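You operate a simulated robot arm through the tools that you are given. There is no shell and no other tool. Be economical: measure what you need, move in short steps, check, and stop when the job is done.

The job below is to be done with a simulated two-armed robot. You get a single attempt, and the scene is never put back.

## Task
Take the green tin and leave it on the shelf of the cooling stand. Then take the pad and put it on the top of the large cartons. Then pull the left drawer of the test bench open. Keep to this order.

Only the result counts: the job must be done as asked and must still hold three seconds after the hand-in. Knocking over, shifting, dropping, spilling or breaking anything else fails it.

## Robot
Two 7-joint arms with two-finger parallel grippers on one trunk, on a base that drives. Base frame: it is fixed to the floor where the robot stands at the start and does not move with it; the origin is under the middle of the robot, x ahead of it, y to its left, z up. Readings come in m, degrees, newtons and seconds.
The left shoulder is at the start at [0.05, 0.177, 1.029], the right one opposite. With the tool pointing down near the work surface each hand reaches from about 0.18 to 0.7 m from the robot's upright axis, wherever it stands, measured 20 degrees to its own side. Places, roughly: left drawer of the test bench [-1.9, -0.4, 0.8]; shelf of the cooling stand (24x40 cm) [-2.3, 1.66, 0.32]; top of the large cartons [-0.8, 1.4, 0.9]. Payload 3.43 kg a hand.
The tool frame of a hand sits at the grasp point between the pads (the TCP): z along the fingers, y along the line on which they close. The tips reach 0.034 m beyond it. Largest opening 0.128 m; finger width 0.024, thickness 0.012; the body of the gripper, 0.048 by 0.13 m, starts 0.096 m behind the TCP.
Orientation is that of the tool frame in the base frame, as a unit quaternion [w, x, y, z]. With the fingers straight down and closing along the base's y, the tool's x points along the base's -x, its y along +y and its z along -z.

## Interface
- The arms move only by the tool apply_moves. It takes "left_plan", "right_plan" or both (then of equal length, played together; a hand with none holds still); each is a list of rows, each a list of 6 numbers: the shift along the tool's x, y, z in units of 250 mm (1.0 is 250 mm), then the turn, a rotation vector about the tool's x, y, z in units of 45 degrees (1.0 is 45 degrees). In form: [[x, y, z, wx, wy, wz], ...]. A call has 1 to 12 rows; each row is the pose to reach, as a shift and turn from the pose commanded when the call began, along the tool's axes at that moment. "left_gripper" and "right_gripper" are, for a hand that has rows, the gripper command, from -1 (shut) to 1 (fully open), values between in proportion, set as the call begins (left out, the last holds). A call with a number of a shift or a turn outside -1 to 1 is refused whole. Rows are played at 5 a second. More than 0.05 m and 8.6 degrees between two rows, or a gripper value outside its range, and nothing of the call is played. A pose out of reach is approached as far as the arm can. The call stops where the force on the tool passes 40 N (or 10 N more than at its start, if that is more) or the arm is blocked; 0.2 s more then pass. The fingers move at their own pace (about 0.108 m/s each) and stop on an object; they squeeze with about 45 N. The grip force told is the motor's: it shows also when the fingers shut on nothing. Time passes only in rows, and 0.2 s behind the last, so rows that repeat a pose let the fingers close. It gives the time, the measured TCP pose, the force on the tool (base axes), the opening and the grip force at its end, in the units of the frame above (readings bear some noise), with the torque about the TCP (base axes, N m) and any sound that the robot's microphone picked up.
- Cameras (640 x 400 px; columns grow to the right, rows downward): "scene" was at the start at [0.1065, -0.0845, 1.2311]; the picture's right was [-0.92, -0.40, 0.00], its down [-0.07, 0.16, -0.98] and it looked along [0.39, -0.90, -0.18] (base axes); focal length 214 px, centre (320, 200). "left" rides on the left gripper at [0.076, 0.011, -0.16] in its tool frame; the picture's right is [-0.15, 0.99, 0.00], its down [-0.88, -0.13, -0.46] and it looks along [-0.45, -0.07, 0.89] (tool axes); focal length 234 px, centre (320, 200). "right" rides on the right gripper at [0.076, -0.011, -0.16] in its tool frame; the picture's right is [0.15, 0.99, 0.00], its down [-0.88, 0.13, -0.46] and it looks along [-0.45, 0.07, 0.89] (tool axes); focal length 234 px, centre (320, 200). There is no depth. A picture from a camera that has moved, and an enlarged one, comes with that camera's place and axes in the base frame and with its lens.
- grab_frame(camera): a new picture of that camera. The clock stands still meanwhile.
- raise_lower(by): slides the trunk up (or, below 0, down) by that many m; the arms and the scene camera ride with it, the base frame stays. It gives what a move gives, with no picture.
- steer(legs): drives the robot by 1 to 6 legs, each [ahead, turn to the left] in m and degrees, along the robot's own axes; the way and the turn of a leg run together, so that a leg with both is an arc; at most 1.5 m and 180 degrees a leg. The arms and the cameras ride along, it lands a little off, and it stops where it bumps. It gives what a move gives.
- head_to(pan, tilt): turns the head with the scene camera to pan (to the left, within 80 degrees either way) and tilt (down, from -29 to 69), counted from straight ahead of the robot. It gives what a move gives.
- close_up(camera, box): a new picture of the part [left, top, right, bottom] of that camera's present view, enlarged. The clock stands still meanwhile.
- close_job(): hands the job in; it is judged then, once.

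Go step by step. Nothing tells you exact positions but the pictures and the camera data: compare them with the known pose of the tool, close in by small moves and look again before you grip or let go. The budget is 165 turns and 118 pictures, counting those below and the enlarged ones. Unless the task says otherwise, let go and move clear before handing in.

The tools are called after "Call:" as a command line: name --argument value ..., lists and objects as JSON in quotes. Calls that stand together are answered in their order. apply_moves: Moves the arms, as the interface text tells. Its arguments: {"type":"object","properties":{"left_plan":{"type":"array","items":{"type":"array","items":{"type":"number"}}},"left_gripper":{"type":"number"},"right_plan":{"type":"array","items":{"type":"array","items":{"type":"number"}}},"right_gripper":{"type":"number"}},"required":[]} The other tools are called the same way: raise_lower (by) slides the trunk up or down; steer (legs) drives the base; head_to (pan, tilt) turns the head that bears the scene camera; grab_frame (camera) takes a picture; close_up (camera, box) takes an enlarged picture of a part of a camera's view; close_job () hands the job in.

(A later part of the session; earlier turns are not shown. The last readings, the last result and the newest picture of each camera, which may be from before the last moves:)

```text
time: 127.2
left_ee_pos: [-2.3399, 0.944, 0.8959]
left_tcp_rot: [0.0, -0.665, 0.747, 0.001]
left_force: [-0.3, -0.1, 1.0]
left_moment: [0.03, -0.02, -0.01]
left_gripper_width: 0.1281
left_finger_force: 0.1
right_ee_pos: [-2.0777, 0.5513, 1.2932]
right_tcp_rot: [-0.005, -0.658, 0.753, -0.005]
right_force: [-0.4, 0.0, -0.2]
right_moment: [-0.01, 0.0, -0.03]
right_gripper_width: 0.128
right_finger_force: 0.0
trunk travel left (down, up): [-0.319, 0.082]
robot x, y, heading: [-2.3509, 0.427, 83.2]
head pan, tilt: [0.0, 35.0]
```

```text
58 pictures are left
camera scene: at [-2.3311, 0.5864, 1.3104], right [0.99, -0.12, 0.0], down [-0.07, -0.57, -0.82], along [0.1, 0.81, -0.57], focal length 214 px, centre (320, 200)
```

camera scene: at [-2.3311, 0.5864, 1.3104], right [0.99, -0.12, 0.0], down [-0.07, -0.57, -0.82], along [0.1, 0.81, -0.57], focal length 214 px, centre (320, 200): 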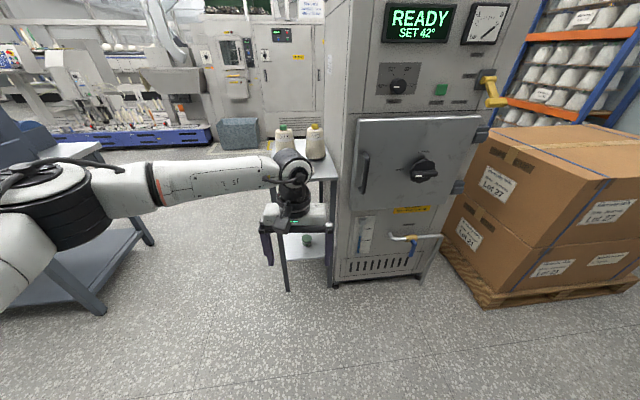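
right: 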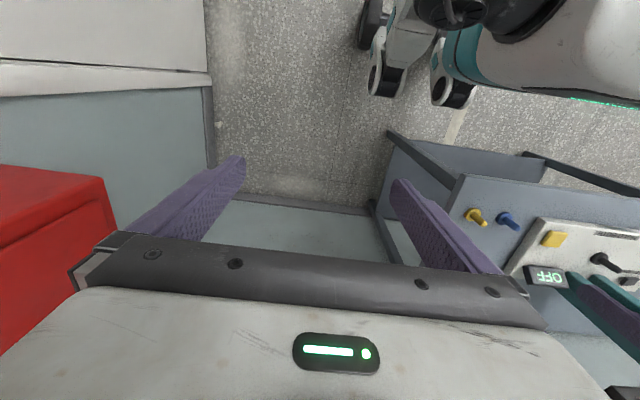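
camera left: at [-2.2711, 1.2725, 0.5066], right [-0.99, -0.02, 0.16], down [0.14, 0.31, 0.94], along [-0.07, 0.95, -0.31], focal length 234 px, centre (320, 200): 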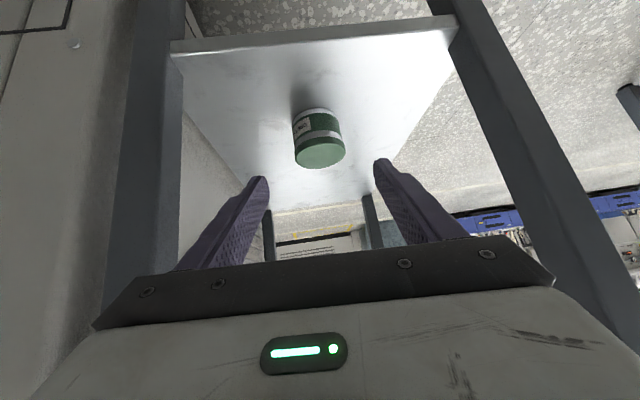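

The tin is seen standing on the shelf. I raise the left hand and drive to the cone table, facing it, for the pad.

Call:
apply_moves --left_plan '[[0.06, 0, -0.16, 0, 0, 0], [0.12, 0, -0.32, 0, 0, 0], [0.18, 0, -0.48, 0, 0, 0], [0.24, 0, -0.64, 0, 0, 0], [0.3, 0, -0.8, 0, 0, 0], [0.36, 0, -0.96, 0, 0, 0]]'

Call:
steer --legs '[[0, -86], [1.48, 0], [0, -87], [0.2, 0]]'

Call:
head_to --pan 0 --tilt 45

Call:
grab_frame --camera "scene"

Call:
grab_frame --camera "left"

```text
time: 128.6
left_ee_pos: [-2.3511, 0.8543, 1.1384]
left_tcp_rot: [-0.001, -0.665, 0.747, 0.0]
left_force: [0.9, -0.5, -0.2]
left_moment: [0.01, -0.01, -0.03]
left_gripper_width: 0.1277
left_finger_force: 0.1
right_ee_pos: [-2.0772, 0.5521, 1.2931]
right_tcp_rot: [-0.004, -0.658, 0.753, -0.005]
right_force: [0.5, -0.1, 0.2]
right_moment: [0.06, -0.03, -0.01]
right_gripper_width: 0.128
right_finger_force: 0.0
trunk travel left (down, up): [-0.319, 0.082]
robot x, y, heading: [-2.3476, 0.4324, 83.1]
head pan, tilt: [0.0, 35.0]
```

```text
time: 144.4
left_ee_pos: [-0.8311, -0.2616, 1.1363]
left_tcp_rot: [0.0, 0.71, 0.704, 0.001]
left_force: [1.0, -0.5, -0.5]
left_moment: [0.01, 0.02, 0.0]
left_gripper_width: 0.128
left_finger_force: 0.1
right_ee_pos: [-1.1365, 0.0097, 1.2933]
right_tcp_rot: [-0.005, 0.715, 0.699, 0.005]
right_force: [-0.3, -0.7, 0.4]
right_moment: [0.05, -0.02, -0.03]
right_gripper_width: 0.128
right_finger_force: 0.0
trunk travel left (down, up): [-0.319, 0.082]
robot x, y, heading: [-0.8797, 0.1627, -90.8]
head pan, tilt: [0.0, 35.0]
```

```text
time: 145.2
left_ee_pos: [-0.8311, -0.2604, 1.137]
left_tcp_rot: [0.0, 0.71, 0.704, 0.001]
left_force: [-0.4, 0.1, 0.3]
left_moment: [-0.02, -0.02, -0.03]
left_gripper_width: 0.1279
left_finger_force: 0.1
right_ee_pos: [-1.1359, 0.0117, 1.2936]
right_tcp_rot: [-0.006, 0.715, 0.699, 0.004]
right_force: [-0.4, 1.1, -0.2]
right_moment: [0.01, 0.01, 0.02]
right_gripper_width: 0.1281
right_finger_force: 0.1
trunk travel left (down, up): [-0.319, 0.082]
robot x, y, heading: [-0.8802, 0.162, -90.6]
head pan, tilt: [0.0, 45.0]
```

```text
57 pictures are left
camera scene: at [-0.8805, 0.013, 1.2957], right [-1.0, 0.01, 0.0], down [0.01, 0.71, -0.71], along [-0.01, -0.71, -0.71], focal length 214 px, centre (320, 200)
```

scene: 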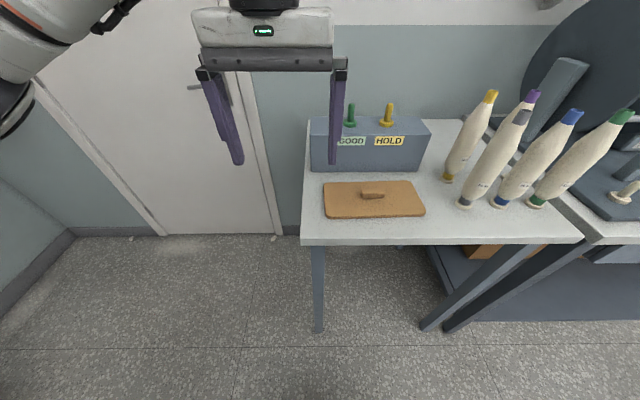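

```text
56 pictures are left
camera left: at [-0.8171, -0.1837, 1.2978], right [0.99, -0.15, 0.0], down [-0.14, -0.88, 0.45], along [-0.07, -0.45, -0.89], focal length 234 px, centre (320, 200)
```

left: 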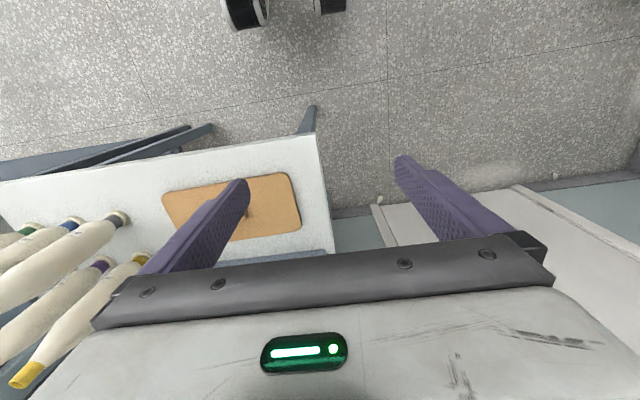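

By triangulation the pad's grip is at about (−1.017, −0.377, 0.92), long along x. I turn the robot a bit right to face it and yaw the left hand so it closes across the grip (along base y).

Call:
steer --legs '[[0, -20]]'

Call:
apply_moves --left_plan '[[0, 0, 0, 0, 0, 0.17], [0, 0, 0, 0, 0, 0.34], [0, 0, 0, 0, 0, 0.51], [0, 0, 0, 0, 0, 0.68], [0, 0, 0, 0, 0, 0.85]]'

Call:
apply_moves --left_plan '[[0, 0, 0, 0, 0, 0.17], [0, 0, 0, 0, 0, 0.34], [0, 0, 0, 0, 0, 0.51], [0, 0, 0, 0, 0, 0.68]]'

Call:
grab_frame --camera "scene"

Call:
grab_frame --camera "left"

```text
time: 146.7
left_ee_pos: [-0.9792, -0.2513, 1.1357]
left_tcp_rot: [0.0, 0.821, 0.571, 0.001]
left_force: [-0.4, 0.2, -0.2]
left_moment: [0.02, 0.0, 0.0]
left_gripper_width: 0.1279
left_finger_force: 0.0
right_ee_pos: [-1.1729, 0.1081, 1.2928]
right_tcp_rot: [-0.005, 0.826, 0.564, 0.005]
right_force: [0.2, 0.7, -0.1]
right_moment: [0.0, -0.03, 0.0]
right_gripper_width: 0.1281
right_finger_force: 0.1
trunk travel left (down, up): [-0.319, 0.082]
robot x, y, heading: [-0.8789, 0.1688, -110.4]
head pan, tilt: [0.0, 45.0]
```

```text
time: 147.8
left_ee_pos: [-0.9777, -0.2518, 1.1367]
left_tcp_rot: [0.0, 0.963, 0.268, 0.001]
left_force: [0.0, 0.1, 0.2]
left_moment: [-0.01, 0.0, 0.0]
left_gripper_width: 0.1281
left_finger_force: 0.0
right_ee_pos: [-1.1726, 0.1081, 1.294]
right_tcp_rot: [-0.005, 0.826, 0.563, 0.005]
right_force: [-0.3, 0.4, -0.4]
right_moment: [0.0, 0.01, -0.02]
right_gripper_width: 0.1279
right_finger_force: 0.0
trunk travel left (down, up): [-0.319, 0.082]
robot x, y, heading: [-0.8796, 0.1673, -110.3]
head pan, tilt: [0.0, 45.0]
```

```text
time: 148.8
left_ee_pos: [-0.9791, -0.2491, 1.1376]
left_tcp_rot: [0.0, 1.0, 0.007, 0.0]
left_force: [-0.6, -0.7, 0.4]
left_moment: [0.0, -0.02, 0.04]
left_gripper_width: 0.1279
left_finger_force: 0.1
right_ee_pos: [-1.1712, 0.1082, 1.2936]
right_tcp_rot: [-0.004, 0.826, 0.563, 0.004]
right_force: [-1.2, 0.0, 0.3]
right_moment: [0.03, 0.0, 0.01]
right_gripper_width: 0.1277
right_finger_force: 0.1
trunk travel left (down, up): [-0.319, 0.082]
robot x, y, heading: [-0.8809, 0.1666, -110.2]
head pan, tilt: [0.0, 45.0]
```

```text
55 pictures are left
camera scene: at [-0.932, 0.0225, 1.2957], right [-0.94, 0.35, 0.0], down [0.25, 0.66, -0.71], along [-0.25, -0.66, -0.71], focal length 214 px, centre (320, 200)
```

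scene: 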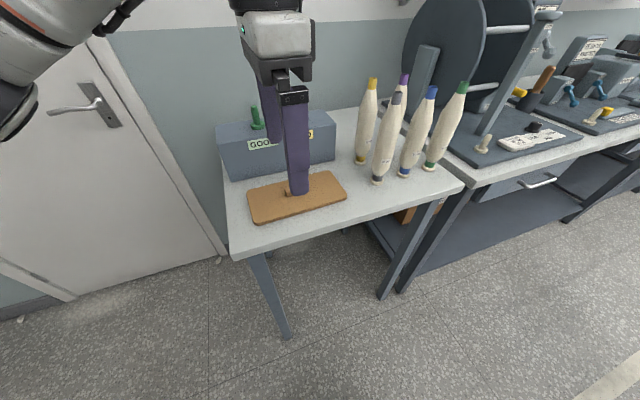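

```text
54 pictures are left
camera left: at [-0.9001, -0.2589, 1.2972], right [-0.13, -0.99, 0.0], down [-0.88, 0.12, 0.46], along [-0.45, 0.06, -0.89], focal length 234 px, centre (320, 200)
```

left: 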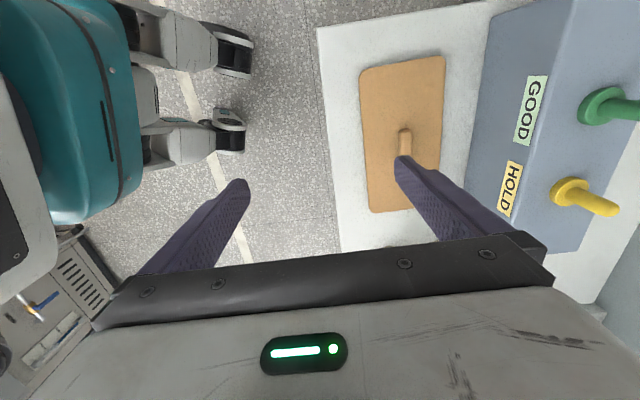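

The grip end shows at about (−0.985, −0.380), consistent. I move above it.

Call:
apply_moves --left_plan '[[-0.05, 0.17, 0, 0, 0, 0], [-0.1, 0.34, 0, 0, 0, 0], [-0.144, 0.512, 0, 0, 0, 0], [-0.144, 0.512, 0.18, 0, 0, 0], [-0.144, 0.512, 0.32, 0, 0, 0]]'

Call:
grab_frame --camera "left"

```text
time: 150.1
left_ee_pos: [-0.9885, -0.2659, 1.0681]
left_tcp_rot: [0.002, 1.0, 0.012, 0.0]
left_force: [0.1, -0.2, -0.6]
left_moment: [-0.02, -0.05, 0.01]
left_gripper_width: 0.1282
left_finger_force: 0.0
left hand out of reach, approached as far as the arm can: row 1, 2, 3, 4, 5
right_ee_pos: [-1.1717, 0.1057, 1.2928]
right_tcp_rot: [-0.005, 0.826, 0.563, 0.006]
right_force: [-0.9, -1.6, -0.6]
right_moment: [0.03, 0.0, 0.0]
right_gripper_width: 0.1282
right_finger_force: 0.0
trunk travel left (down, up): [-0.319, 0.082]
robot x, y, heading: [-0.8763, 0.1652, -110.4]
head pan, tilt: [0.0, 45.0]
```

```text
53 pictures are left
camera left: at [-0.9103, -0.2738, 1.2289], right [-0.12, -0.99, 0.0], down [-0.88, 0.11, 0.46], along [-0.45, 0.05, -0.89], focal length 234 px, centre (320, 200)
```

left: 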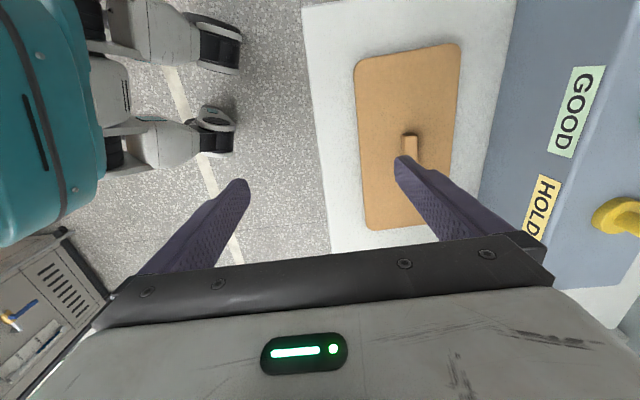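

The wrist limits the reach, so I advance the base instead by 0.11 m along its heading, which brings the hand right over the grip.

Call:
steer --legs '[[0.11, 0]]'

Call:
grab_frame --camera "left"

Call:
grab_frame --camera "scene"

```text
time: 151.2
left_ee_pos: [-1.0272, -0.3677, 1.0682]
left_tcp_rot: [0.002, 1.0, 0.011, 0.0]
left_force: [1.2, 0.4, 0.2]
left_moment: [0.03, 0.02, -0.01]
left_gripper_width: 0.1278
left_finger_force: 0.1
right_ee_pos: [-1.2096, 0.0047, 1.2927]
right_tcp_rot: [-0.005, 0.826, 0.563, 0.005]
right_force: [-0.8, -0.6, -0.6]
right_moment: [0.04, -0.03, 0.0]
right_gripper_width: 0.1281
right_finger_force: 0.0
trunk travel left (down, up): [-0.319, 0.082]
robot x, y, heading: [-0.9178, 0.0598, -110.4]
head pan, tilt: [0.0, 45.0]
```

```text
52 pictures are left
camera left: at [-0.9482, -0.3754, 1.2293], right [-0.12, -0.99, 0.0], down [-0.88, 0.11, 0.46], along [-0.45, 0.05, -0.89], focal length 234 px, centre (320, 200)
```

left: 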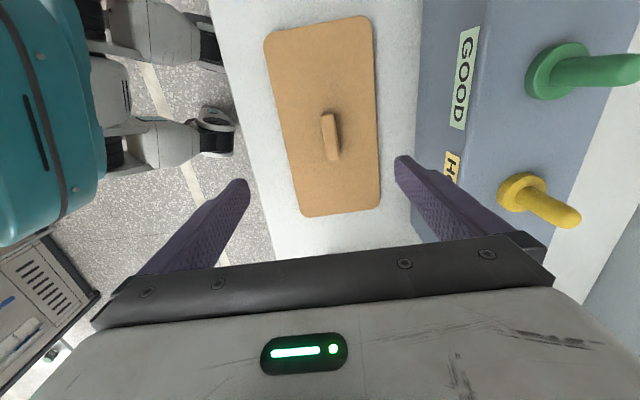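

```text
51 pictures are left
camera scene: at [-0.9705, -0.0807, 1.2955], right [-0.94, 0.35, 0.0], down [0.25, 0.66, -0.71], along [-0.25, -0.66, -0.71], focal length 214 px, centre (320, 200)
```

scene: 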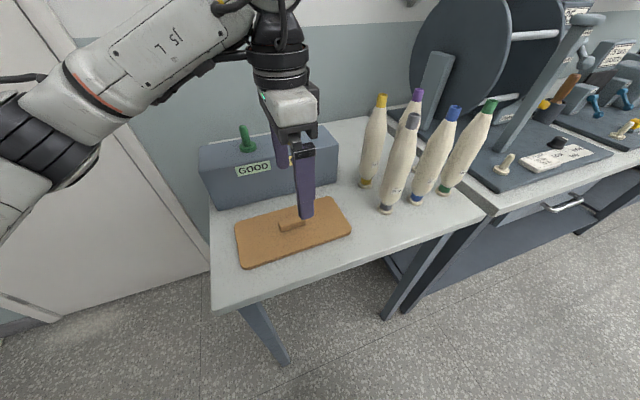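

Grip centre at about (−1.016, −0.383). I align and descend part way with a narrower opening.

Call:
apply_moves --left_plan '[[0.044, 0.052, 0.1, 0, 0, 0], [0.044, 0.052, 0.23, 0, 0, 0], [0.044, 0.052, 0.36, 0, 0, 0]]' --left_gripper 0.1

Call:
grab_frame --camera "left"

Call:
close_up --camera "scene" --box '[200, 130, 380, 270]'

```text
time: 152.0
left_ee_pos: [-1.0015, -0.3736, 0.9911]
left_tcp_rot: [0.001, 1.0, 0.021, -0.002]
left_force: [0.0, -0.1, 0.5]
left_moment: [-0.01, 0.04, -0.03]
left_gripper_width: 0.0706
left_finger_force: 0.1
left hand out of reach, approached as far as the arm can: row 1, 2, 3
right_ee_pos: [-1.2077, 0.0028, 1.2947]
right_tcp_rot: [-0.006, 0.826, 0.563, 0.004]
right_force: [0.5, -0.6, 0.1]
right_moment: [0.03, 0.04, -0.02]
right_gripper_width: 0.1281
right_finger_force: 0.1
trunk travel left (down, up): [-0.319, 0.082]
robot x, y, heading: [-0.9178, 0.0616, -110.4]
head pan, tilt: [0.0, 45.0]
```

```text
50 pictures are left
camera left: at [-0.9229, -0.3813, 1.1518], right [-0.11, -0.99, 0.0], down [-0.88, 0.09, 0.46], along [-0.46, 0.05, -0.89], focal length 234 px, centre (320, 200)
```

left: 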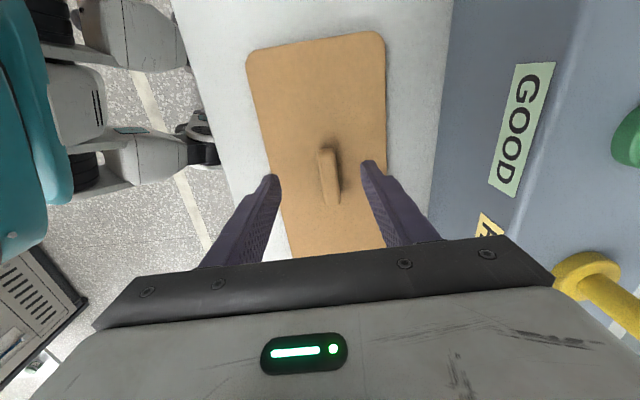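

```text
2.86 times, centred on (290, 200) of scene
camera zoom: at [-0.9681, -0.081, 1.2957], right [-0.94, 0.35, 0.0], down [0.25, 0.66, -0.71], along [-0.25, -0.66, -0.71], focal length 613 px, centre (406, 200)
```

zoom: 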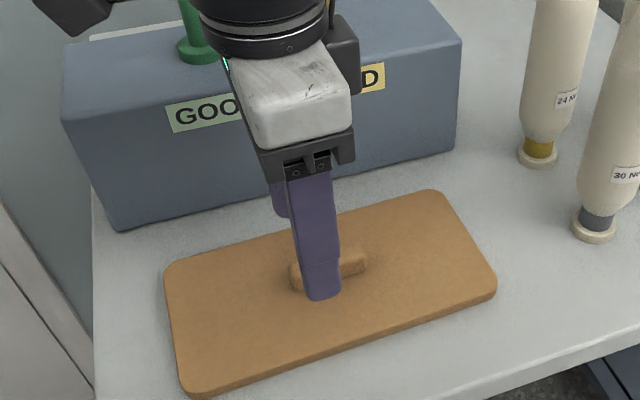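

The hand is 1.6 cm east and 0.8 cm short of the grip centre and near its joint limit, so I shift it with a slight base turn and creep.

Call:
steer --legs '[[0, -1.7], [0.011, 0]]'

Call:
grab_frame --camera "left"

```text
time: 153.2
left_ee_pos: [-1.0199, -0.3824, 0.9912]
left_tcp_rot: [0.0, 1.0, 0.005, 0.0]
left_force: [0.5, -0.4, -0.5]
left_moment: [0.04, 0.01, -0.03]
left_gripper_width: 0.0705
left_finger_force: 0.0
right_ee_pos: [-1.2173, 0.0038, 1.2931]
right_tcp_rot: [-0.005, 0.835, 0.551, 0.006]
right_force: [0.2, -0.7, -0.2]
right_moment: [0.03, -0.05, 0.02]
right_gripper_width: 0.1284
right_finger_force: 0.0
trunk travel left (down, up): [-0.319, 0.082]
robot x, y, heading: [-0.9221, 0.0519, -112.0]
head pan, tilt: [0.0, 45.0]
```

```text
48 pictures are left
camera left: at [-0.9423, -0.3903, 1.152], right [-0.14, -0.99, 0.0], down [-0.88, 0.12, 0.46], along [-0.45, 0.06, -0.89], focal length 234 px, centre (320, 200)
```

left: 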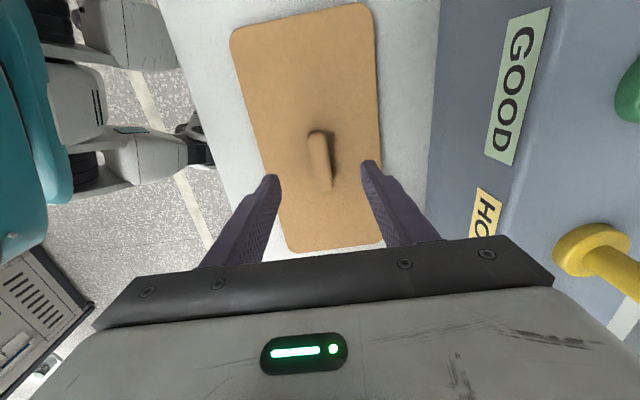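

Centred. I lower with the trunk.

Call:
raise_lower --by -0.038

Call:
grab_frame --camera "left"

Call:
close_up --camera "scene" --box '[220, 130, 380, 250]'

```text
time: 154.0
left_ee_pos: [-1.0203, -0.3811, 0.954]
left_tcp_rot: [0.0, 1.0, 0.005, -0.001]
left_force: [0.0, 1.0, -0.9]
left_moment: [-0.02, 0.01, 0.02]
left_gripper_width: 0.0706
left_finger_force: 0.1
right_ee_pos: [-1.216, 0.0036, 1.2558]
right_tcp_rot: [-0.004, 0.834, 0.551, 0.004]
right_force: [0.4, 0.0, 0.3]
right_moment: [0.02, 0.0, -0.02]
right_gripper_width: 0.128
right_finger_force: 0.0
trunk travel left (down, up): [-0.281, 0.12]
robot x, y, heading: [-0.9228, 0.0453, -112.2]
head pan, tilt: [0.0, 45.0]
```

```text
47 pictures are left
camera left: at [-0.942, -0.3897, 1.1143], right [-0.14, -0.99, 0.0], down [-0.88, 0.12, 0.46], along [-0.45, 0.06, -0.89], focal length 234 px, centre (320, 200)
```

left: 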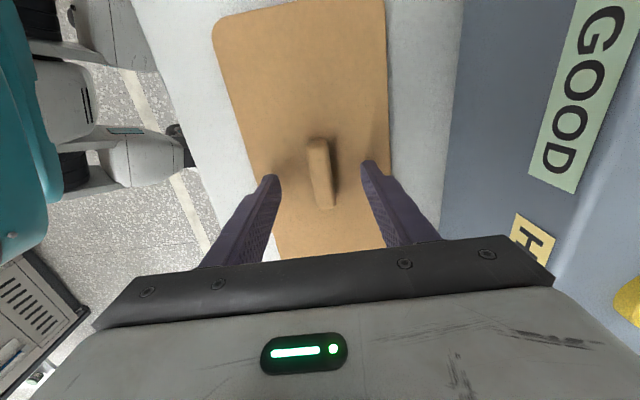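

```text
3.33 times, centred on (300, 190) of scene
camera zoom: at [-0.9783, -0.0881, 1.2577], right [-0.93, 0.38, 0.0], down [0.27, 0.65, -0.71], along [-0.27, -0.66, -0.71], focal length 715 px, centre (387, 233)
```

zoom: 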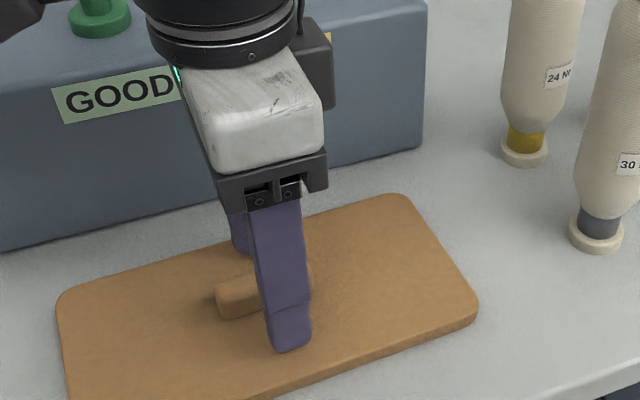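

Call:
raise_lower --by -0.013

Call:
grab_frame --camera "left"

Call:
close_up --camera "scene" --box '[220, 130, 380, 250]'

```text
time: 154.6
left_ee_pos: [-1.0191, -0.3792, 0.9438]
left_tcp_rot: [0.004, 1.0, 0.005, -0.004]
left_force: [4.0, -3.3, 37.1]
left_moment: [0.97, -0.29, -0.25]
left_gripper_width: 0.0703
left_finger_force: 0.1
right_ee_pos: [-1.2152, 0.0064, 1.2429]
right_tcp_rot: [-0.003, 0.834, 0.551, 0.004]
right_force: [-0.7, -0.4, 0.0]
right_moment: [0.03, -0.02, 0.0]
right_gripper_width: 0.1281
right_finger_force: 0.1
trunk travel left (down, up): [-0.268, 0.133]
robot x, y, heading: [-0.9209, 0.051, -112.2]
head pan, tilt: [0.0, 45.0]
```

```text
45 pictures are left
camera left: at [-0.9409, -0.3884, 1.1059], right [-0.13, -0.99, 0.01], down [-0.88, 0.12, 0.46], along [-0.46, 0.06, -0.89], focal length 234 px, centre (320, 200)
```

left: 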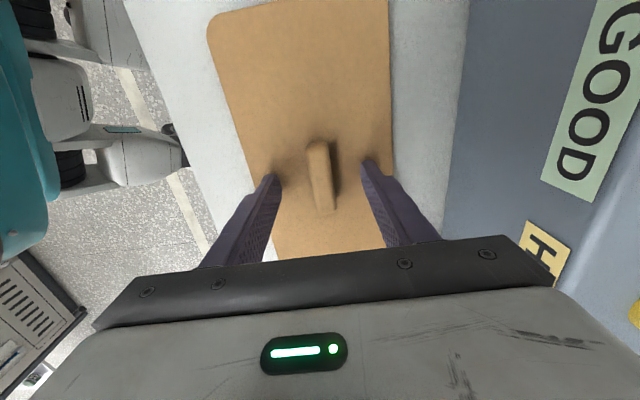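

```text
3.33 times, centred on (300, 190) of scene
camera zoom: at [-0.9774, -0.0863, 1.2457], right [-0.93, 0.38, 0.0], down [0.27, 0.65, -0.71], along [-0.27, -0.66, -0.71], focal length 715 px, centre (387, 233)
```

zoom: 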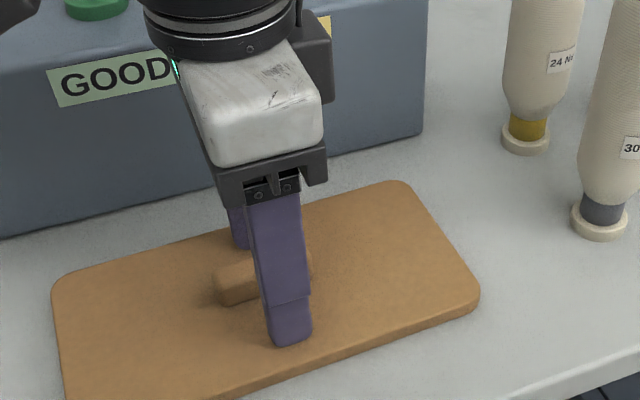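

The tips touch the pad's face. I rise 4 mm and close on the grip.

Call:
raise_lower --by 0.005

Call:
apply_moves --left_plan '[[0, 0, 0, 0, 0, 0], [0, 0, 0, 0, 0, 0], [0, 0, 0, 0, 0, 0], [0, 0, 0, 0, 0, 0]]' --left_gripper -1

Call:
raise_lower --by 0.03

Call:
grab_frame --camera "left"

```text
time: 155.1
left_ee_pos: [-1.0211, -0.3804, 0.9461]
left_tcp_rot: [0.001, 1.0, 0.007, -0.002]
left_force: [0.4, -3.6, 18.7]
left_moment: [0.12, -0.04, 0.09]
left_gripper_width: 0.0705
left_finger_force: 0.0
right_ee_pos: [-1.2159, 0.0051, 1.2477]
right_tcp_rot: [-0.003, 0.835, 0.551, 0.005]
right_force: [-0.2, -1.0, 0.6]
right_moment: [0.01, 0.01, -0.03]
right_gripper_width: 0.1279
right_finger_force: 0.0
trunk travel left (down, up): [-0.273, 0.128]
robot x, y, heading: [-0.9212, 0.0498, -112.1]
head pan, tilt: [0.0, 45.0]
```

```text
time: 156.1
left_ee_pos: [-1.0209, -0.3806, 0.946]
left_tcp_rot: [0.001, 1.0, 0.005, -0.001]
left_force: [-1.1, 1.6, 14.3]
left_moment: [0.05, 0.17, 0.17]
left_gripper_width: 0.0168
left_finger_force: 44.6
right_ee_pos: [-1.2163, 0.0056, 1.2462]
right_tcp_rot: [-0.004, 0.834, 0.551, 0.004]
right_force: [-0.8, 0.9, -0.1]
right_moment: [0.04, 0.02, 0.0]
right_gripper_width: 0.1282
right_finger_force: 0.0
trunk travel left (down, up): [-0.273, 0.128]
robot x, y, heading: [-0.9194, 0.0516, -112.2]
head pan, tilt: [0.0, 45.0]
```

```text
time: 156.9
left_ee_pos: [-1.0207, -0.3808, 0.9741]
left_tcp_rot: [0.0, 1.0, 0.005, 0.001]
left_force: [0.1, 0.1, -0.5]
left_moment: [0.04, 0.0, -0.03]
left_gripper_width: 0.0169
left_finger_force: 44.8
right_ee_pos: [-1.2149, 0.004, 1.2776]
right_tcp_rot: [-0.004, 0.834, 0.552, 0.005]
right_force: [0.7, 0.6, 0.2]
right_moment: [0.0, -0.03, 0.0]
right_gripper_width: 0.1279
right_finger_force: 0.1
trunk travel left (down, up): [-0.303, 0.098]
robot x, y, heading: [-0.9242, 0.0504, -112.0]
head pan, tilt: [0.0, 45.0]
```

```text
43 pictures are left
camera left: at [-0.9421, -0.39, 1.1358], right [-0.14, -0.99, 0.0], down [-0.88, 0.12, 0.46], along [-0.45, 0.06, -0.89], focal length 234 px, centre (320, 200)
```

left: 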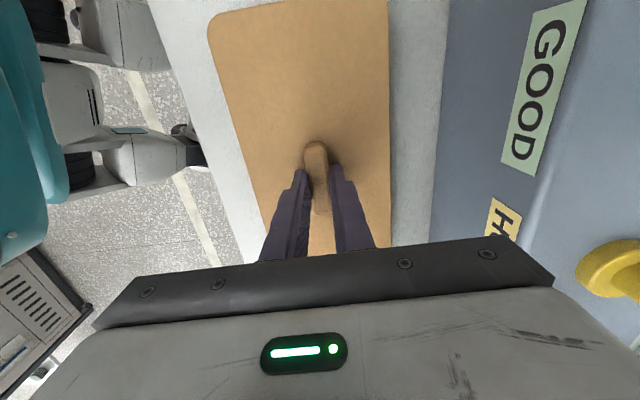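

The pad is in hand (17 mm grip). I raise it and back away from the table.

Call:
raise_lower --by 0.095

Call:
apply_moves --left_plan '[[0, 0, -0.12, 0, 0, 0], [0, 0, -0.24, 0, 0, 0], [0, 0, -0.34, 0, 0, 0]]'

Call:
steer --legs '[[-0.35, 0]]'

Call:
apply_moves --left_plan '[[0, 0, 0, 0, 0, -0.17], [0, 0, 0, 0, 0, -0.34], [0, 0, 0, 0, 0, -0.51], [0, 0, 0, 0, 0, -0.68], [0, 0, 0, 0, 0, -0.85], [0, 0, 0, 0, 0, -1]]'

Call:
steer --legs '[[0, 100], [0, 100]]'

Call:
grab_frame --camera "scene"

```text
time: 158.2
left_ee_pos: [-1.0204, -0.3812, 1.0699]
left_tcp_rot: [0.0, 1.0, 0.005, -0.002]
left_force: [-0.5, 0.2, -0.5]
left_moment: [0.0, 0.03, 0.0]
left_gripper_width: 0.0168
left_finger_force: 44.5
right_ee_pos: [-1.2163, 0.004, 1.3724]
right_tcp_rot: [-0.004, 0.834, 0.551, 0.006]
right_force: [0.3, 0.5, -0.3]
right_moment: [0.03, -0.01, -0.02]
right_gripper_width: 0.1277
right_finger_force: 0.1
trunk travel left (down, up): [-0.398, 0.003]
robot x, y, heading: [-0.9209, 0.0468, -112.2]
head pan, tilt: [0.0, 45.0]
```

```text
time: 159.0
left_ee_pos: [-1.02, -0.3787, 1.1559]
left_tcp_rot: [0.0, 1.0, 0.005, -0.001]
left_force: [0.0, -0.3, -0.4]
left_moment: [0.0, -0.02, 0.0]
left_gripper_width: 0.0167
left_finger_force: 44.9
right_ee_pos: [-1.2159, 0.0047, 1.3715]
right_tcp_rot: [-0.004, 0.834, 0.551, 0.005]
right_force: [0.4, -0.6, -0.2]
right_moment: [0.02, 0.0, 0.02]
right_gripper_width: 0.128
right_finger_force: 0.0
trunk travel left (down, up): [-0.398, 0.003]
robot x, y, heading: [-0.9216, 0.0507, -112.0]
head pan, tilt: [0.0, 45.0]
```

```text
time: 161.2
left_ee_pos: [-0.8897, -0.0567, 1.1545]
left_tcp_rot: [0.001, 1.0, 0.004, -0.001]
left_force: [0.7, -0.1, -0.3]
left_moment: [-0.01, 0.0, 0.02]
left_gripper_width: 0.0165
left_finger_force: 45.2
right_ee_pos: [-1.083, 0.3297, 1.373]
right_tcp_rot: [-0.005, 0.835, 0.549, 0.004]
right_force: [0.7, 0.6, -0.4]
right_moment: [0.0, 0.04, 0.0]
right_gripper_width: 0.128
right_finger_force: 0.0
trunk travel left (down, up): [-0.398, 0.003]
robot x, y, heading: [-0.788, 0.3763, -112.3]
head pan, tilt: [0.0, 45.0]
```

```text
time: 162.6
left_ee_pos: [-0.8892, -0.0581, 1.1559]
left_tcp_rot: [0.0, 0.922, 0.387, -0.001]
left_force: [-0.1, -0.2, -0.3]
left_moment: [0.03, 0.02, 0.01]
left_gripper_width: 0.0168
left_finger_force: 45.3
right_ee_pos: [-1.0843, 0.3277, 1.3733]
right_tcp_rot: [-0.005, 0.835, 0.55, 0.006]
right_force: [0.1, -1.3, 0.4]
right_moment: [-0.02, 0.02, 0.02]
right_gripper_width: 0.1281
right_finger_force: 0.0
trunk travel left (down, up): [-0.398, 0.003]
robot x, y, heading: [-0.7896, 0.3752, -112.7]
head pan, tilt: [0.0, 45.0]
```

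```text
time: 171.5
left_ee_pos: [-0.8409, 0.8136, 1.1563]
left_tcp_rot: [0.001, -0.539, 0.842, 0.001]
left_force: [0.5, 0.2, -0.6]
left_moment: [0.02, 0.01, -0.02]
left_gripper_width: 0.0168
left_finger_force: 45.1
right_ee_pos: [-0.5255, 0.5172, 1.3729]
right_tcp_rot: [-0.004, -0.685, 0.729, -0.006]
right_force: [-0.5, 0.3, 0.1]
right_moment: [-0.01, -0.01, -0.05]
right_gripper_width: 0.1279
right_finger_force: 0.0
trunk travel left (down, up): [-0.398, 0.003]
robot x, y, heading: [-0.791, 0.3716, 87.7]
head pan, tilt: [0.0, 45.0]
```

```text
42 pictures are left
camera scene: at [-0.7829, 0.5261, 1.3747], right [1.0, -0.04, 0.0], down [-0.03, -0.71, -0.71], along [0.03, 0.71, -0.71], focal length 214 px, centre (320, 200)
```

scene: 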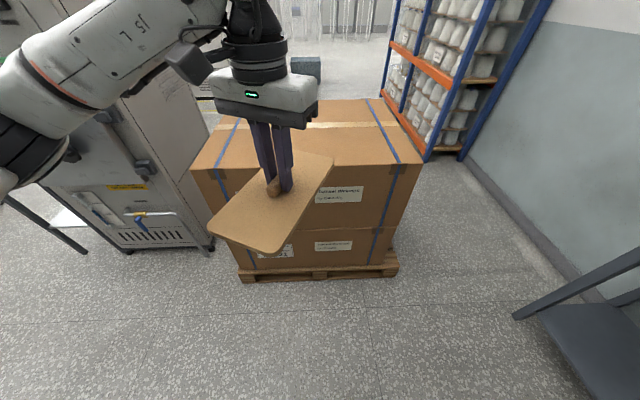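

The carton top spans about x −1.23…−0.38, y 1.19…1.65 at z≈0.9. I drive forward with the pad well above it.

Call:
steer --legs '[[0.4, 0]]'

Call:
apply_moves --left_plan '[[0, 0, 0, 0, 0, 0.1]]'

Call:
grab_frame --camera "scene"

```text
time: 174.0
left_ee_pos: [-0.8242, 1.2166, 1.1543]
left_tcp_rot: [0.002, -0.539, 0.842, 0.001]
left_force: [0.0, 0.2, -2.1]
left_moment: [0.02, 0.03, -0.02]
left_gripper_width: 0.0171
left_finger_force: 45.1
right_ee_pos: [-0.5094, 0.9192, 1.373]
right_tcp_rot: [-0.005, -0.687, 0.727, -0.006]
right_force: [0.0, -0.1, -0.6]
right_moment: [-0.01, 0.02, 0.01]
right_gripper_width: 0.128
right_finger_force: 0.0
trunk travel left (down, up): [-0.398, 0.003]
robot x, y, heading: [-0.7731, 0.7755, 87.5]
head pan, tilt: [0.0, 45.0]
```

```text
time: 174.4
left_ee_pos: [-0.8231, 1.2154, 1.1556]
left_tcp_rot: [0.001, -0.506, 0.863, 0.001]
left_force: [0.8, 0.0, -0.1]
left_moment: [-0.01, -0.02, 0.01]
left_gripper_width: 0.0166
left_finger_force: 45.4
right_ee_pos: [-0.5094, 0.919, 1.3719]
right_tcp_rot: [-0.004, -0.686, 0.728, -0.004]
right_force: [-0.9, -0.2, -1.6]
right_moment: [0.01, 0.02, 0.02]
right_gripper_width: 0.128
right_finger_force: 0.2
trunk travel left (down, up): [-0.398, 0.003]
robot x, y, heading: [-0.7708, 0.7767, 87.7]
head pan, tilt: [0.0, 45.0]
```

```text
41 pictures are left
camera scene: at [-0.7657, 0.9275, 1.3747], right [1.0, -0.04, 0.0], down [-0.03, -0.71, -0.71], along [0.03, 0.71, -0.71], focal length 214 px, centre (320, 200)
```

scene: 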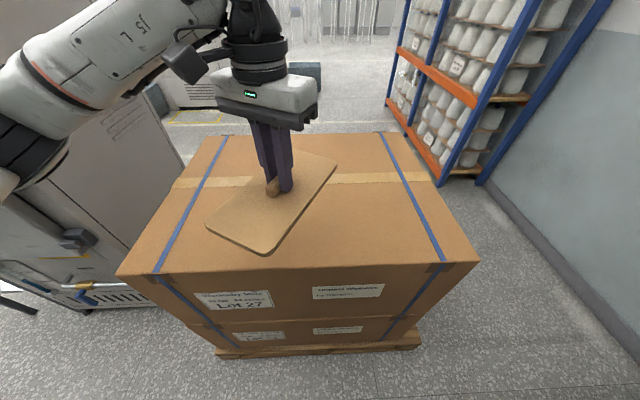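

Call:
apply_moves --left_plan '[[-0.15, 0.083, 0, 0, 0, 0], [-0.3, 0.166, 0, 0, 0, 0], [-0.45, 0.25, 0, 0, 0, 0], [-0.56, 0.313, 0, 0, 0, 0], [-0.56, 0.313, 0.17, 0, 0, 0], [-0.56, 0.313, 0.34, 0, 0, 0], [-0.56, 0.313, 0.5, 0, 0, 0]]'

Call:
grab_frame --camera "scene"

Call:
grab_frame --camera "left"

```text
time: 176.0
left_ee_pos: [-0.8248, 1.3768, 1.0296]
left_tcp_rot: [0.002, -0.507, 0.862, 0.0]
left_force: [-0.3, 0.4, -0.6]
left_moment: [0.01, -0.02, 0.0]
left_gripper_width: 0.0167
left_finger_force: 45.1
right_ee_pos: [-0.5098, 0.9198, 1.3734]
right_tcp_rot: [-0.005, -0.686, 0.728, -0.006]
right_force: [-0.1, -0.1, -0.2]
right_moment: [-0.04, 0.0, 0.0]
right_gripper_width: 0.1279
right_finger_force: 0.1
trunk travel left (down, up): [-0.398, 0.003]
robot x, y, heading: [-0.7706, 0.7762, 87.7]
head pan, tilt: [0.0, 45.0]
```

```text
40 pictures are left
camera scene: at [-0.7661, 0.928, 1.3747], right [1.0, -0.04, 0.0], down [-0.03, -0.71, -0.71], along [0.03, 0.71, -0.71], focal length 214 px, centre (320, 200)
```

scene: 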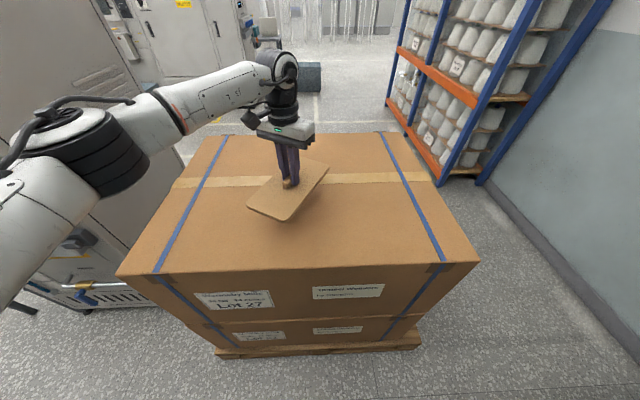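

```text
39 pictures are left
camera left: at [-0.8698, 1.3163, 1.1901], right [-0.79, 0.61, 0.0], down [0.54, 0.71, 0.46], along [0.28, 0.36, -0.89], focal length 234 px, centre (320, 200)
```

left: 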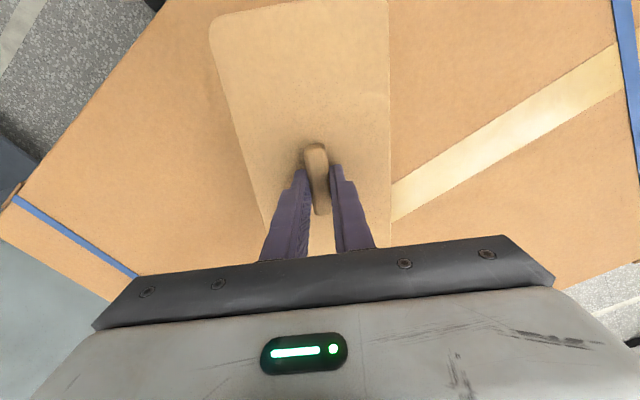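

Call:
apply_moves --left_plan '[[0, 0, 0.1, 0, 0, 0], [0, 0, 0.19, 0, 0, 0], [0, 0, 0.23, 0, 0, 0]]'

Call:
close_up --camera "scene" --box '[210, 110, 370, 230]'

```text
time: 176.8
left_ee_pos: [-0.8238, 1.3759, 0.9739]
left_tcp_rot: [0.001, -0.507, 0.862, 0.001]
left_force: [-0.8, -0.4, 0.1]
left_moment: [0.01, 0.02, 0.02]
left_gripper_width: 0.017
left_finger_force: 44.8
right_ee_pos: [-0.5099, 0.9184, 1.3727]
right_tcp_rot: [-0.004, -0.685, 0.728, -0.005]
right_force: [-0.5, 0.1, 1.5]
right_moment: [0.0, 0.01, -0.02]
right_gripper_width: 0.1282
right_finger_force: 0.0
trunk travel left (down, up): [-0.398, 0.003]
robot x, y, heading: [-0.7744, 0.7749, 87.5]
head pan, tilt: [0.0, 45.0]
```

```text
3.33 times, centred on (290, 170) of scene
camera zoom: at [-0.7658, 0.9276, 1.3747], right [1.0, -0.04, 0.0], down [-0.03, -0.71, -0.71], along [0.03, 0.71, -0.71], focal length 715 px, centre (420, 300)
```

zoom: 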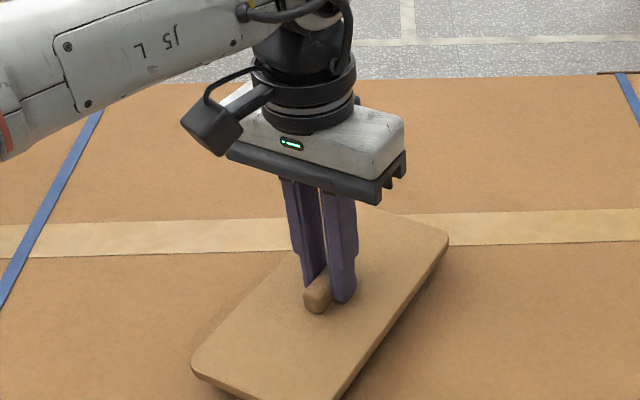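

Call:
apply_moves --left_plan '[[0, 0, 0.02, 0, 0, 0], [0, 0, 0.036, 0, 0, 0]]'

Call:
apply_moves --left_plan '[[0, 0, 0.012, 0, 0, 0], [0, 0, 0.024, 0, 0, 0]]'

Call:
close_up --camera "scene" --box '[210, 110, 370, 230]'

```text
time: 177.4
left_ee_pos: [-0.8243, 1.3759, 0.9632]
left_tcp_rot: [0.001, -0.507, 0.862, 0.0]
left_force: [-0.1, 0.4, 0.1]
left_moment: [0.03, -0.03, 0.0]
left_gripper_width: 0.0165
left_finger_force: 45.0
right_ee_pos: [-0.5091, 0.919, 1.3728]
right_tcp_rot: [-0.004, -0.686, 0.728, -0.005]
right_force: [1.0, -0.8, -0.7]
right_moment: [-0.01, 0.02, 0.02]
right_gripper_width: 0.1281
right_finger_force: 0.1
trunk travel left (down, up): [-0.398, 0.003]
robot x, y, heading: [-0.7709, 0.774, 87.9]
head pan, tilt: [0.0, 45.0]
```

```text
time: 178.0
left_ee_pos: [-0.8246, 1.3755, 0.9577]
left_tcp_rot: [0.001, -0.506, 0.863, 0.001]
left_force: [0.1, 0.5, -0.7]
left_moment: [0.0, 0.0, -0.02]
left_gripper_width: 0.0166
left_finger_force: 44.8
right_ee_pos: [-0.5103, 0.9193, 1.3739]
right_tcp_rot: [-0.004, -0.685, 0.728, -0.005]
right_force: [-0.5, 0.3, -0.1]
right_moment: [0.0, -0.02, 0.0]
right_gripper_width: 0.1282
right_finger_force: 0.0
trunk travel left (down, up): [-0.398, 0.003]
robot x, y, heading: [-0.774, 0.7783, 87.6]
head pan, tilt: [0.0, 45.0]
```

```text
3.33 times, centred on (290, 170) of scene
camera zoom: at [-0.7657, 0.9275, 1.3747], right [1.0, -0.04, 0.0], down [-0.03, -0.71, -0.71], along [0.03, 0.71, -0.71], focal length 715 px, centre (420, 300)
```

zoom: 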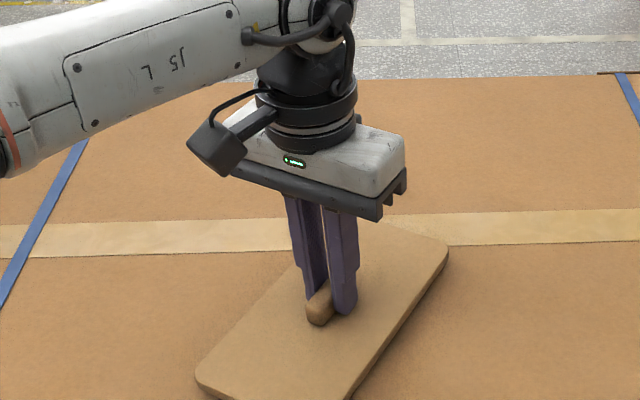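

No contact yet, nearly there; I continue in 3 mm steps.

Call:
apply_moves --left_plan '[[0, 0, 0.012, 0, 0, 0], [0, 0, 0.024, 0, 0, 0]]'

Call:
apply_moves --left_plan '[[0, 0, 0.012, 0, 0, 0], [0, 0, 0.024, 0, 0, 0]]'

```text
time: 178.6
left_ee_pos: [-0.8246, 1.3754, 0.9517]
left_tcp_rot: [0.001, -0.506, 0.862, 0.001]
left_force: [-0.3, -0.4, -0.6]
left_moment: [-0.03, 0.02, 0.02]
left_gripper_width: 0.0168
left_finger_force: 45.1
right_ee_pos: [-0.5096, 0.918, 1.3725]
right_tcp_rot: [-0.004, -0.686, 0.727, -0.005]
right_force: [0.2, -0.4, -0.2]
right_moment: [-0.02, 0.01, -0.02]
right_gripper_width: 0.1282
right_finger_force: 0.0
trunk travel left (down, up): [-0.398, 0.003]
robot x, y, heading: [-0.7704, 0.7775, 87.2]
head pan, tilt: [0.0, 45.0]
```

```text
time: 179.2
left_ee_pos: [-0.8231, 1.3752, 0.9507]
left_tcp_rot: [0.002, -0.508, 0.862, 0.003]
left_force: [-2.9, 1.0, 24.9]
left_moment: [-1.22, 0.63, -0.09]
left_gripper_width: 0.0167
left_finger_force: 44.6
right_ee_pos: [-0.5099, 0.9175, 1.3729]
right_tcp_rot: [-0.003, -0.686, 0.727, -0.004]
right_force: [-1.6, 0.1, 0.0]
right_moment: [0.01, -0.05, 0.01]
right_gripper_width: 0.1279
right_finger_force: 0.2
trunk travel left (down, up): [-0.398, 0.003]
robot x, y, heading: [-0.7735, 0.7744, 87.8]
head pan, tilt: [0.0, 45.0]
```

Contact at 25 N: the carton carries the pad. I ease up 3 mm, open, and rise.

Call:
apply_moves --left_plan '[[0, 0, -0.014, 0, 0, 0]]'

Call:
apply_moves --left_plan '[[0, 0, 0, 0, 0, 0], [0, 0, 0, 0, 0, 0], [0, 0, 0, 0, 0, 0], [0, 0, -0.04, 0, 0, 0], [0, 0, -0.15, 0, 0, 0], [0, 0, -0.3, 0, 0, 0], [0, 0, -0.48, 0, 0, 0]]' --left_gripper 0.1

Call:
grab_frame --camera "scene"

```text
time: 179.6
left_ee_pos: [-0.8225, 1.3748, 0.9507]
left_tcp_rot: [0.002, -0.506, 0.862, 0.004]
left_force: [-3.1, 0.9, 18.2]
left_moment: [0.53, -0.23, -0.02]
left_gripper_width: 0.0168
left_finger_force: 45.5
right_ee_pos: [-0.5103, 0.9174, 1.3715]
right_tcp_rot: [-0.003, -0.686, 0.728, -0.004]
right_force: [1.6, 0.4, -1.1]
right_moment: [-0.03, -0.02, -0.03]
right_gripper_width: 0.1281
right_finger_force: 0.1
trunk travel left (down, up): [-0.398, 0.003]
robot x, y, heading: [-0.7707, 0.7741, 87.6]
head pan, tilt: [0.0, 45.0]
```

```text
time: 181.2
left_ee_pos: [-0.8235, 1.3747, 1.0708]
left_tcp_rot: [0.0, -0.506, 0.863, 0.0]
left_force: [-1.2, -0.2, -0.2]
left_moment: [-0.03, -0.03, 0.0]
left_gripper_width: 0.0704
left_finger_force: 0.1
right_ee_pos: [-0.5087, 0.918, 1.3724]
right_tcp_rot: [-0.004, -0.686, 0.728, -0.005]
right_force: [-0.1, 0.6, -0.2]
right_moment: [0.02, -0.04, -0.03]
right_gripper_width: 0.128
right_finger_force: 0.1
trunk travel left (down, up): [-0.398, 0.003]
robot x, y, heading: [-0.7709, 0.7738, 87.5]
head pan, tilt: [0.0, 45.0]
```

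```text
36 pictures are left
camera scene: at [-0.7655, 0.9268, 1.3747], right [1.0, -0.04, 0.0], down [-0.03, -0.71, -0.71], along [0.03, 0.71, -0.71], focal length 214 px, centre (320, 200)
```

scene: 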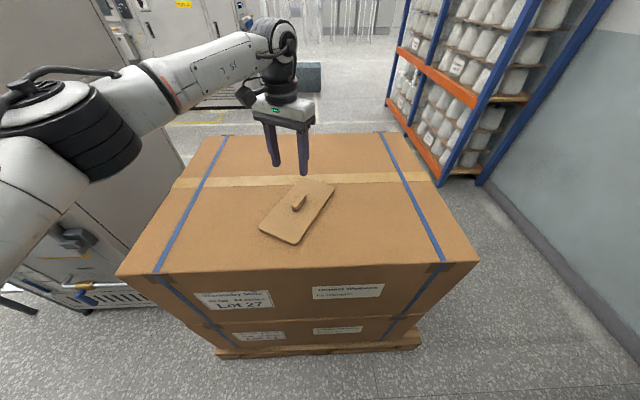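

The pad lies flat on the carton top. I withdraw the hand, then drive to the test bench; by triangulation the drawer's bar is at about (−1.85, −0.24, 0.82).

Call:
apply_moves --left_plan '[[0.05, -0.03, -0.12, 0, 0, 0], [0.16, -0.09, -0.22, 0, 0, 0], [0.3, -0.165, -0.3, 0, 0, 0], [0.44, -0.24, -0.3, 0, 0, 0], [0.58, -0.32, -0.3, 0, 0, 0]]'

Call:
steer --legs '[[-0.45, 0], [0, 86], [1.1, 0], [0, 96.5]]'

Call:
head_to --pan 0 --tilt 45

Call:
grab_frame --camera "scene"

```text
time: 182.4
left_ee_pos: [-0.8228, 1.2095, 1.1442]
left_tcp_rot: [0.0, -0.506, 0.862, 0.0]
left_force: [0.5, -0.3, -0.3]
left_moment: [0.02, 0.04, 0.02]
left_gripper_width: 0.0703
left_finger_force: 0.1
right_ee_pos: [-0.5096, 0.9182, 1.3717]
right_tcp_rot: [-0.004, -0.686, 0.728, -0.005]
right_force: [0.8, 0.1, -0.2]
right_moment: [-0.01, -0.04, 0.06]
right_gripper_width: 0.1279
right_finger_force: 0.0
trunk travel left (down, up): [-0.398, 0.003]
robot x, y, heading: [-0.7689, 0.7756, 87.8]
head pan, tilt: [0.0, 45.0]
```

```text
time: 198.1
left_ee_pos: [-1.8076, 0.0126, 1.1449]
left_tcp_rot: [0.0, 0.85, 0.527, 0.0]
left_force: [0.7, 0.8, -0.3]
left_moment: [0.02, 0.0, 0.02]
left_gripper_width: 0.0704
left_finger_force: 0.1
right_ee_pos: [-2.1357, 0.2887, 1.3728]
right_tcp_rot: [-0.005, 0.71, 0.704, 0.003]
right_force: [0.5, 0.7, 0.5]
right_moment: [0.02, -0.01, -0.03]
right_gripper_width: 0.1279
right_finger_force: 0.0
trunk travel left (down, up): [-0.398, 0.003]
robot x, y, heading: [-1.878, 0.4428, -89.7]
head pan, tilt: [0.0, 45.0]
```

```text
time: 198.7
left_ee_pos: [-1.8069, 0.0134, 1.1445]
left_tcp_rot: [0.001, 0.849, 0.528, -0.001]
left_force: [0.0, 0.1, 0.6]
left_moment: [-0.01, -0.01, -0.04]
left_gripper_width: 0.0703
left_finger_force: 0.1
right_ee_pos: [-2.1342, 0.2878, 1.3728]
right_tcp_rot: [-0.005, 0.71, 0.704, 0.003]
right_force: [0.2, -0.4, 0.8]
right_moment: [0.0, 0.03, 0.01]
right_gripper_width: 0.1279
right_finger_force: 0.0
trunk travel left (down, up): [-0.398, 0.003]
robot x, y, heading: [-1.8837, 0.446, -89.8]
head pan, tilt: [0.0, 45.0]
```

```text
35 pictures are left
camera scene: at [-1.8797, 0.294, 1.3747], right [-1.0, -0.01, 0.0], down [-0.01, 0.71, -0.71], along [0.01, -0.71, -0.71], focal length 214 px, centre (320, 200)
```

scene: 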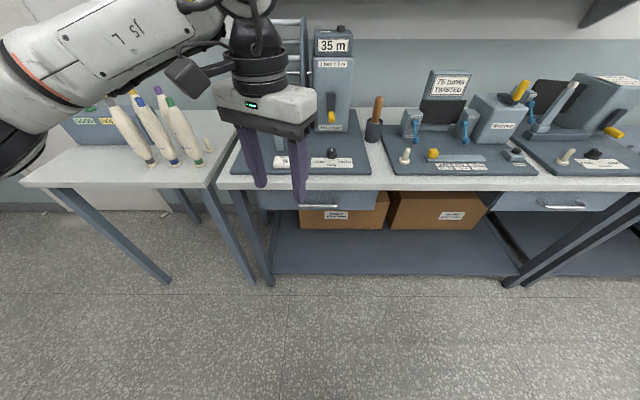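

Handle is in front of the robot at about (−1.86, −0.23, 0.82). I lower the trunk and square the left hand's yaw.

Call:
raise_lower --by -0.24

Call:
apply_moves --left_plan '[[0, 0, 0, 0, 0, -0.15], [0, 0, 0, 0, 0, -0.3], [0, 0, 0, 0, 0, -0.45], [0, 0, 0, 0, 0, -0.587]]'

Call:
apply_moves --left_plan '[[-0.04, 0, -0.03, 0, -0.167, 0], [-0.08, 0, -0.03, 0, -0.333, 0], [-0.12, 0, -0.03, 0, -0.5, 0], [-0.16, 0, -0.03, 0, -0.667, 0], [-0.2, 0, -0.03, 0, -0.833, 0], [-0.24, 0, -0.03, 0, -1, 0]]'

```text
time: 201.2
left_ee_pos: [-1.8068, 0.0126, 0.9043]
left_tcp_rot: [0.0, 0.849, 0.528, 0.0]
left_force: [-0.1, -0.1, -0.3]
left_moment: [-0.03, -0.03, -0.03]
left_gripper_width: 0.0704
left_finger_force: 0.1
right_ee_pos: [-2.1349, 0.2874, 1.1316]
right_tcp_rot: [-0.005, 0.71, 0.704, 0.003]
right_force: [-0.5, -0.1, 0.0]
right_moment: [-0.03, -0.03, 0.0]
right_gripper_width: 0.1277
right_finger_force: 0.1
trunk travel left (down, up): [-0.158, 0.243]
robot x, y, heading: [-1.8789, 0.4434, -89.2]
head pan, tilt: [0.0, 45.0]
```

```text
time: 202.2
left_ee_pos: [-1.8069, 0.0123, 0.9044]
left_tcp_rot: [0.001, 0.706, 0.709, -0.001]
left_force: [-0.4, 0.7, 0.0]
left_moment: [0.0, -0.01, -0.01]
left_gripper_width: 0.0704
left_finger_force: 0.1
right_ee_pos: [-2.1357, 0.2873, 1.1316]
right_tcp_rot: [-0.005, 0.711, 0.704, 0.003]
right_force: [0.8, 0.0, 0.0]
right_moment: [0.0, 0.0, 0.0]
right_gripper_width: 0.128
right_finger_force: 0.1
trunk travel left (down, up): [-0.158, 0.243]
robot x, y, heading: [-1.8767, 0.4468, -89.5]
head pan, tilt: [0.0, 45.0]
```

```text
time: 203.6
left_ee_pos: [-1.8061, -0.0487, 0.9118]
left_tcp_rot: [0.272, 0.652, 0.654, -0.273]
left_force: [-1.5, 0.2, 0.7]
left_moment: [-0.03, 0.0, -0.01]
left_gripper_width: 0.0705
left_finger_force: 0.0
right_ee_pos: [-2.1345, 0.2882, 1.1323]
right_tcp_rot: [-0.004, 0.71, 0.704, 0.004]
right_force: [-0.5, -0.4, 0.1]
right_moment: [0.03, 0.0, -0.02]
right_gripper_width: 0.128
right_finger_force: 0.0
trunk travel left (down, up): [-0.158, 0.243]
robot x, y, heading: [-1.8783, 0.4469, -89.6]
head pan, tilt: [0.0, 45.0]
```

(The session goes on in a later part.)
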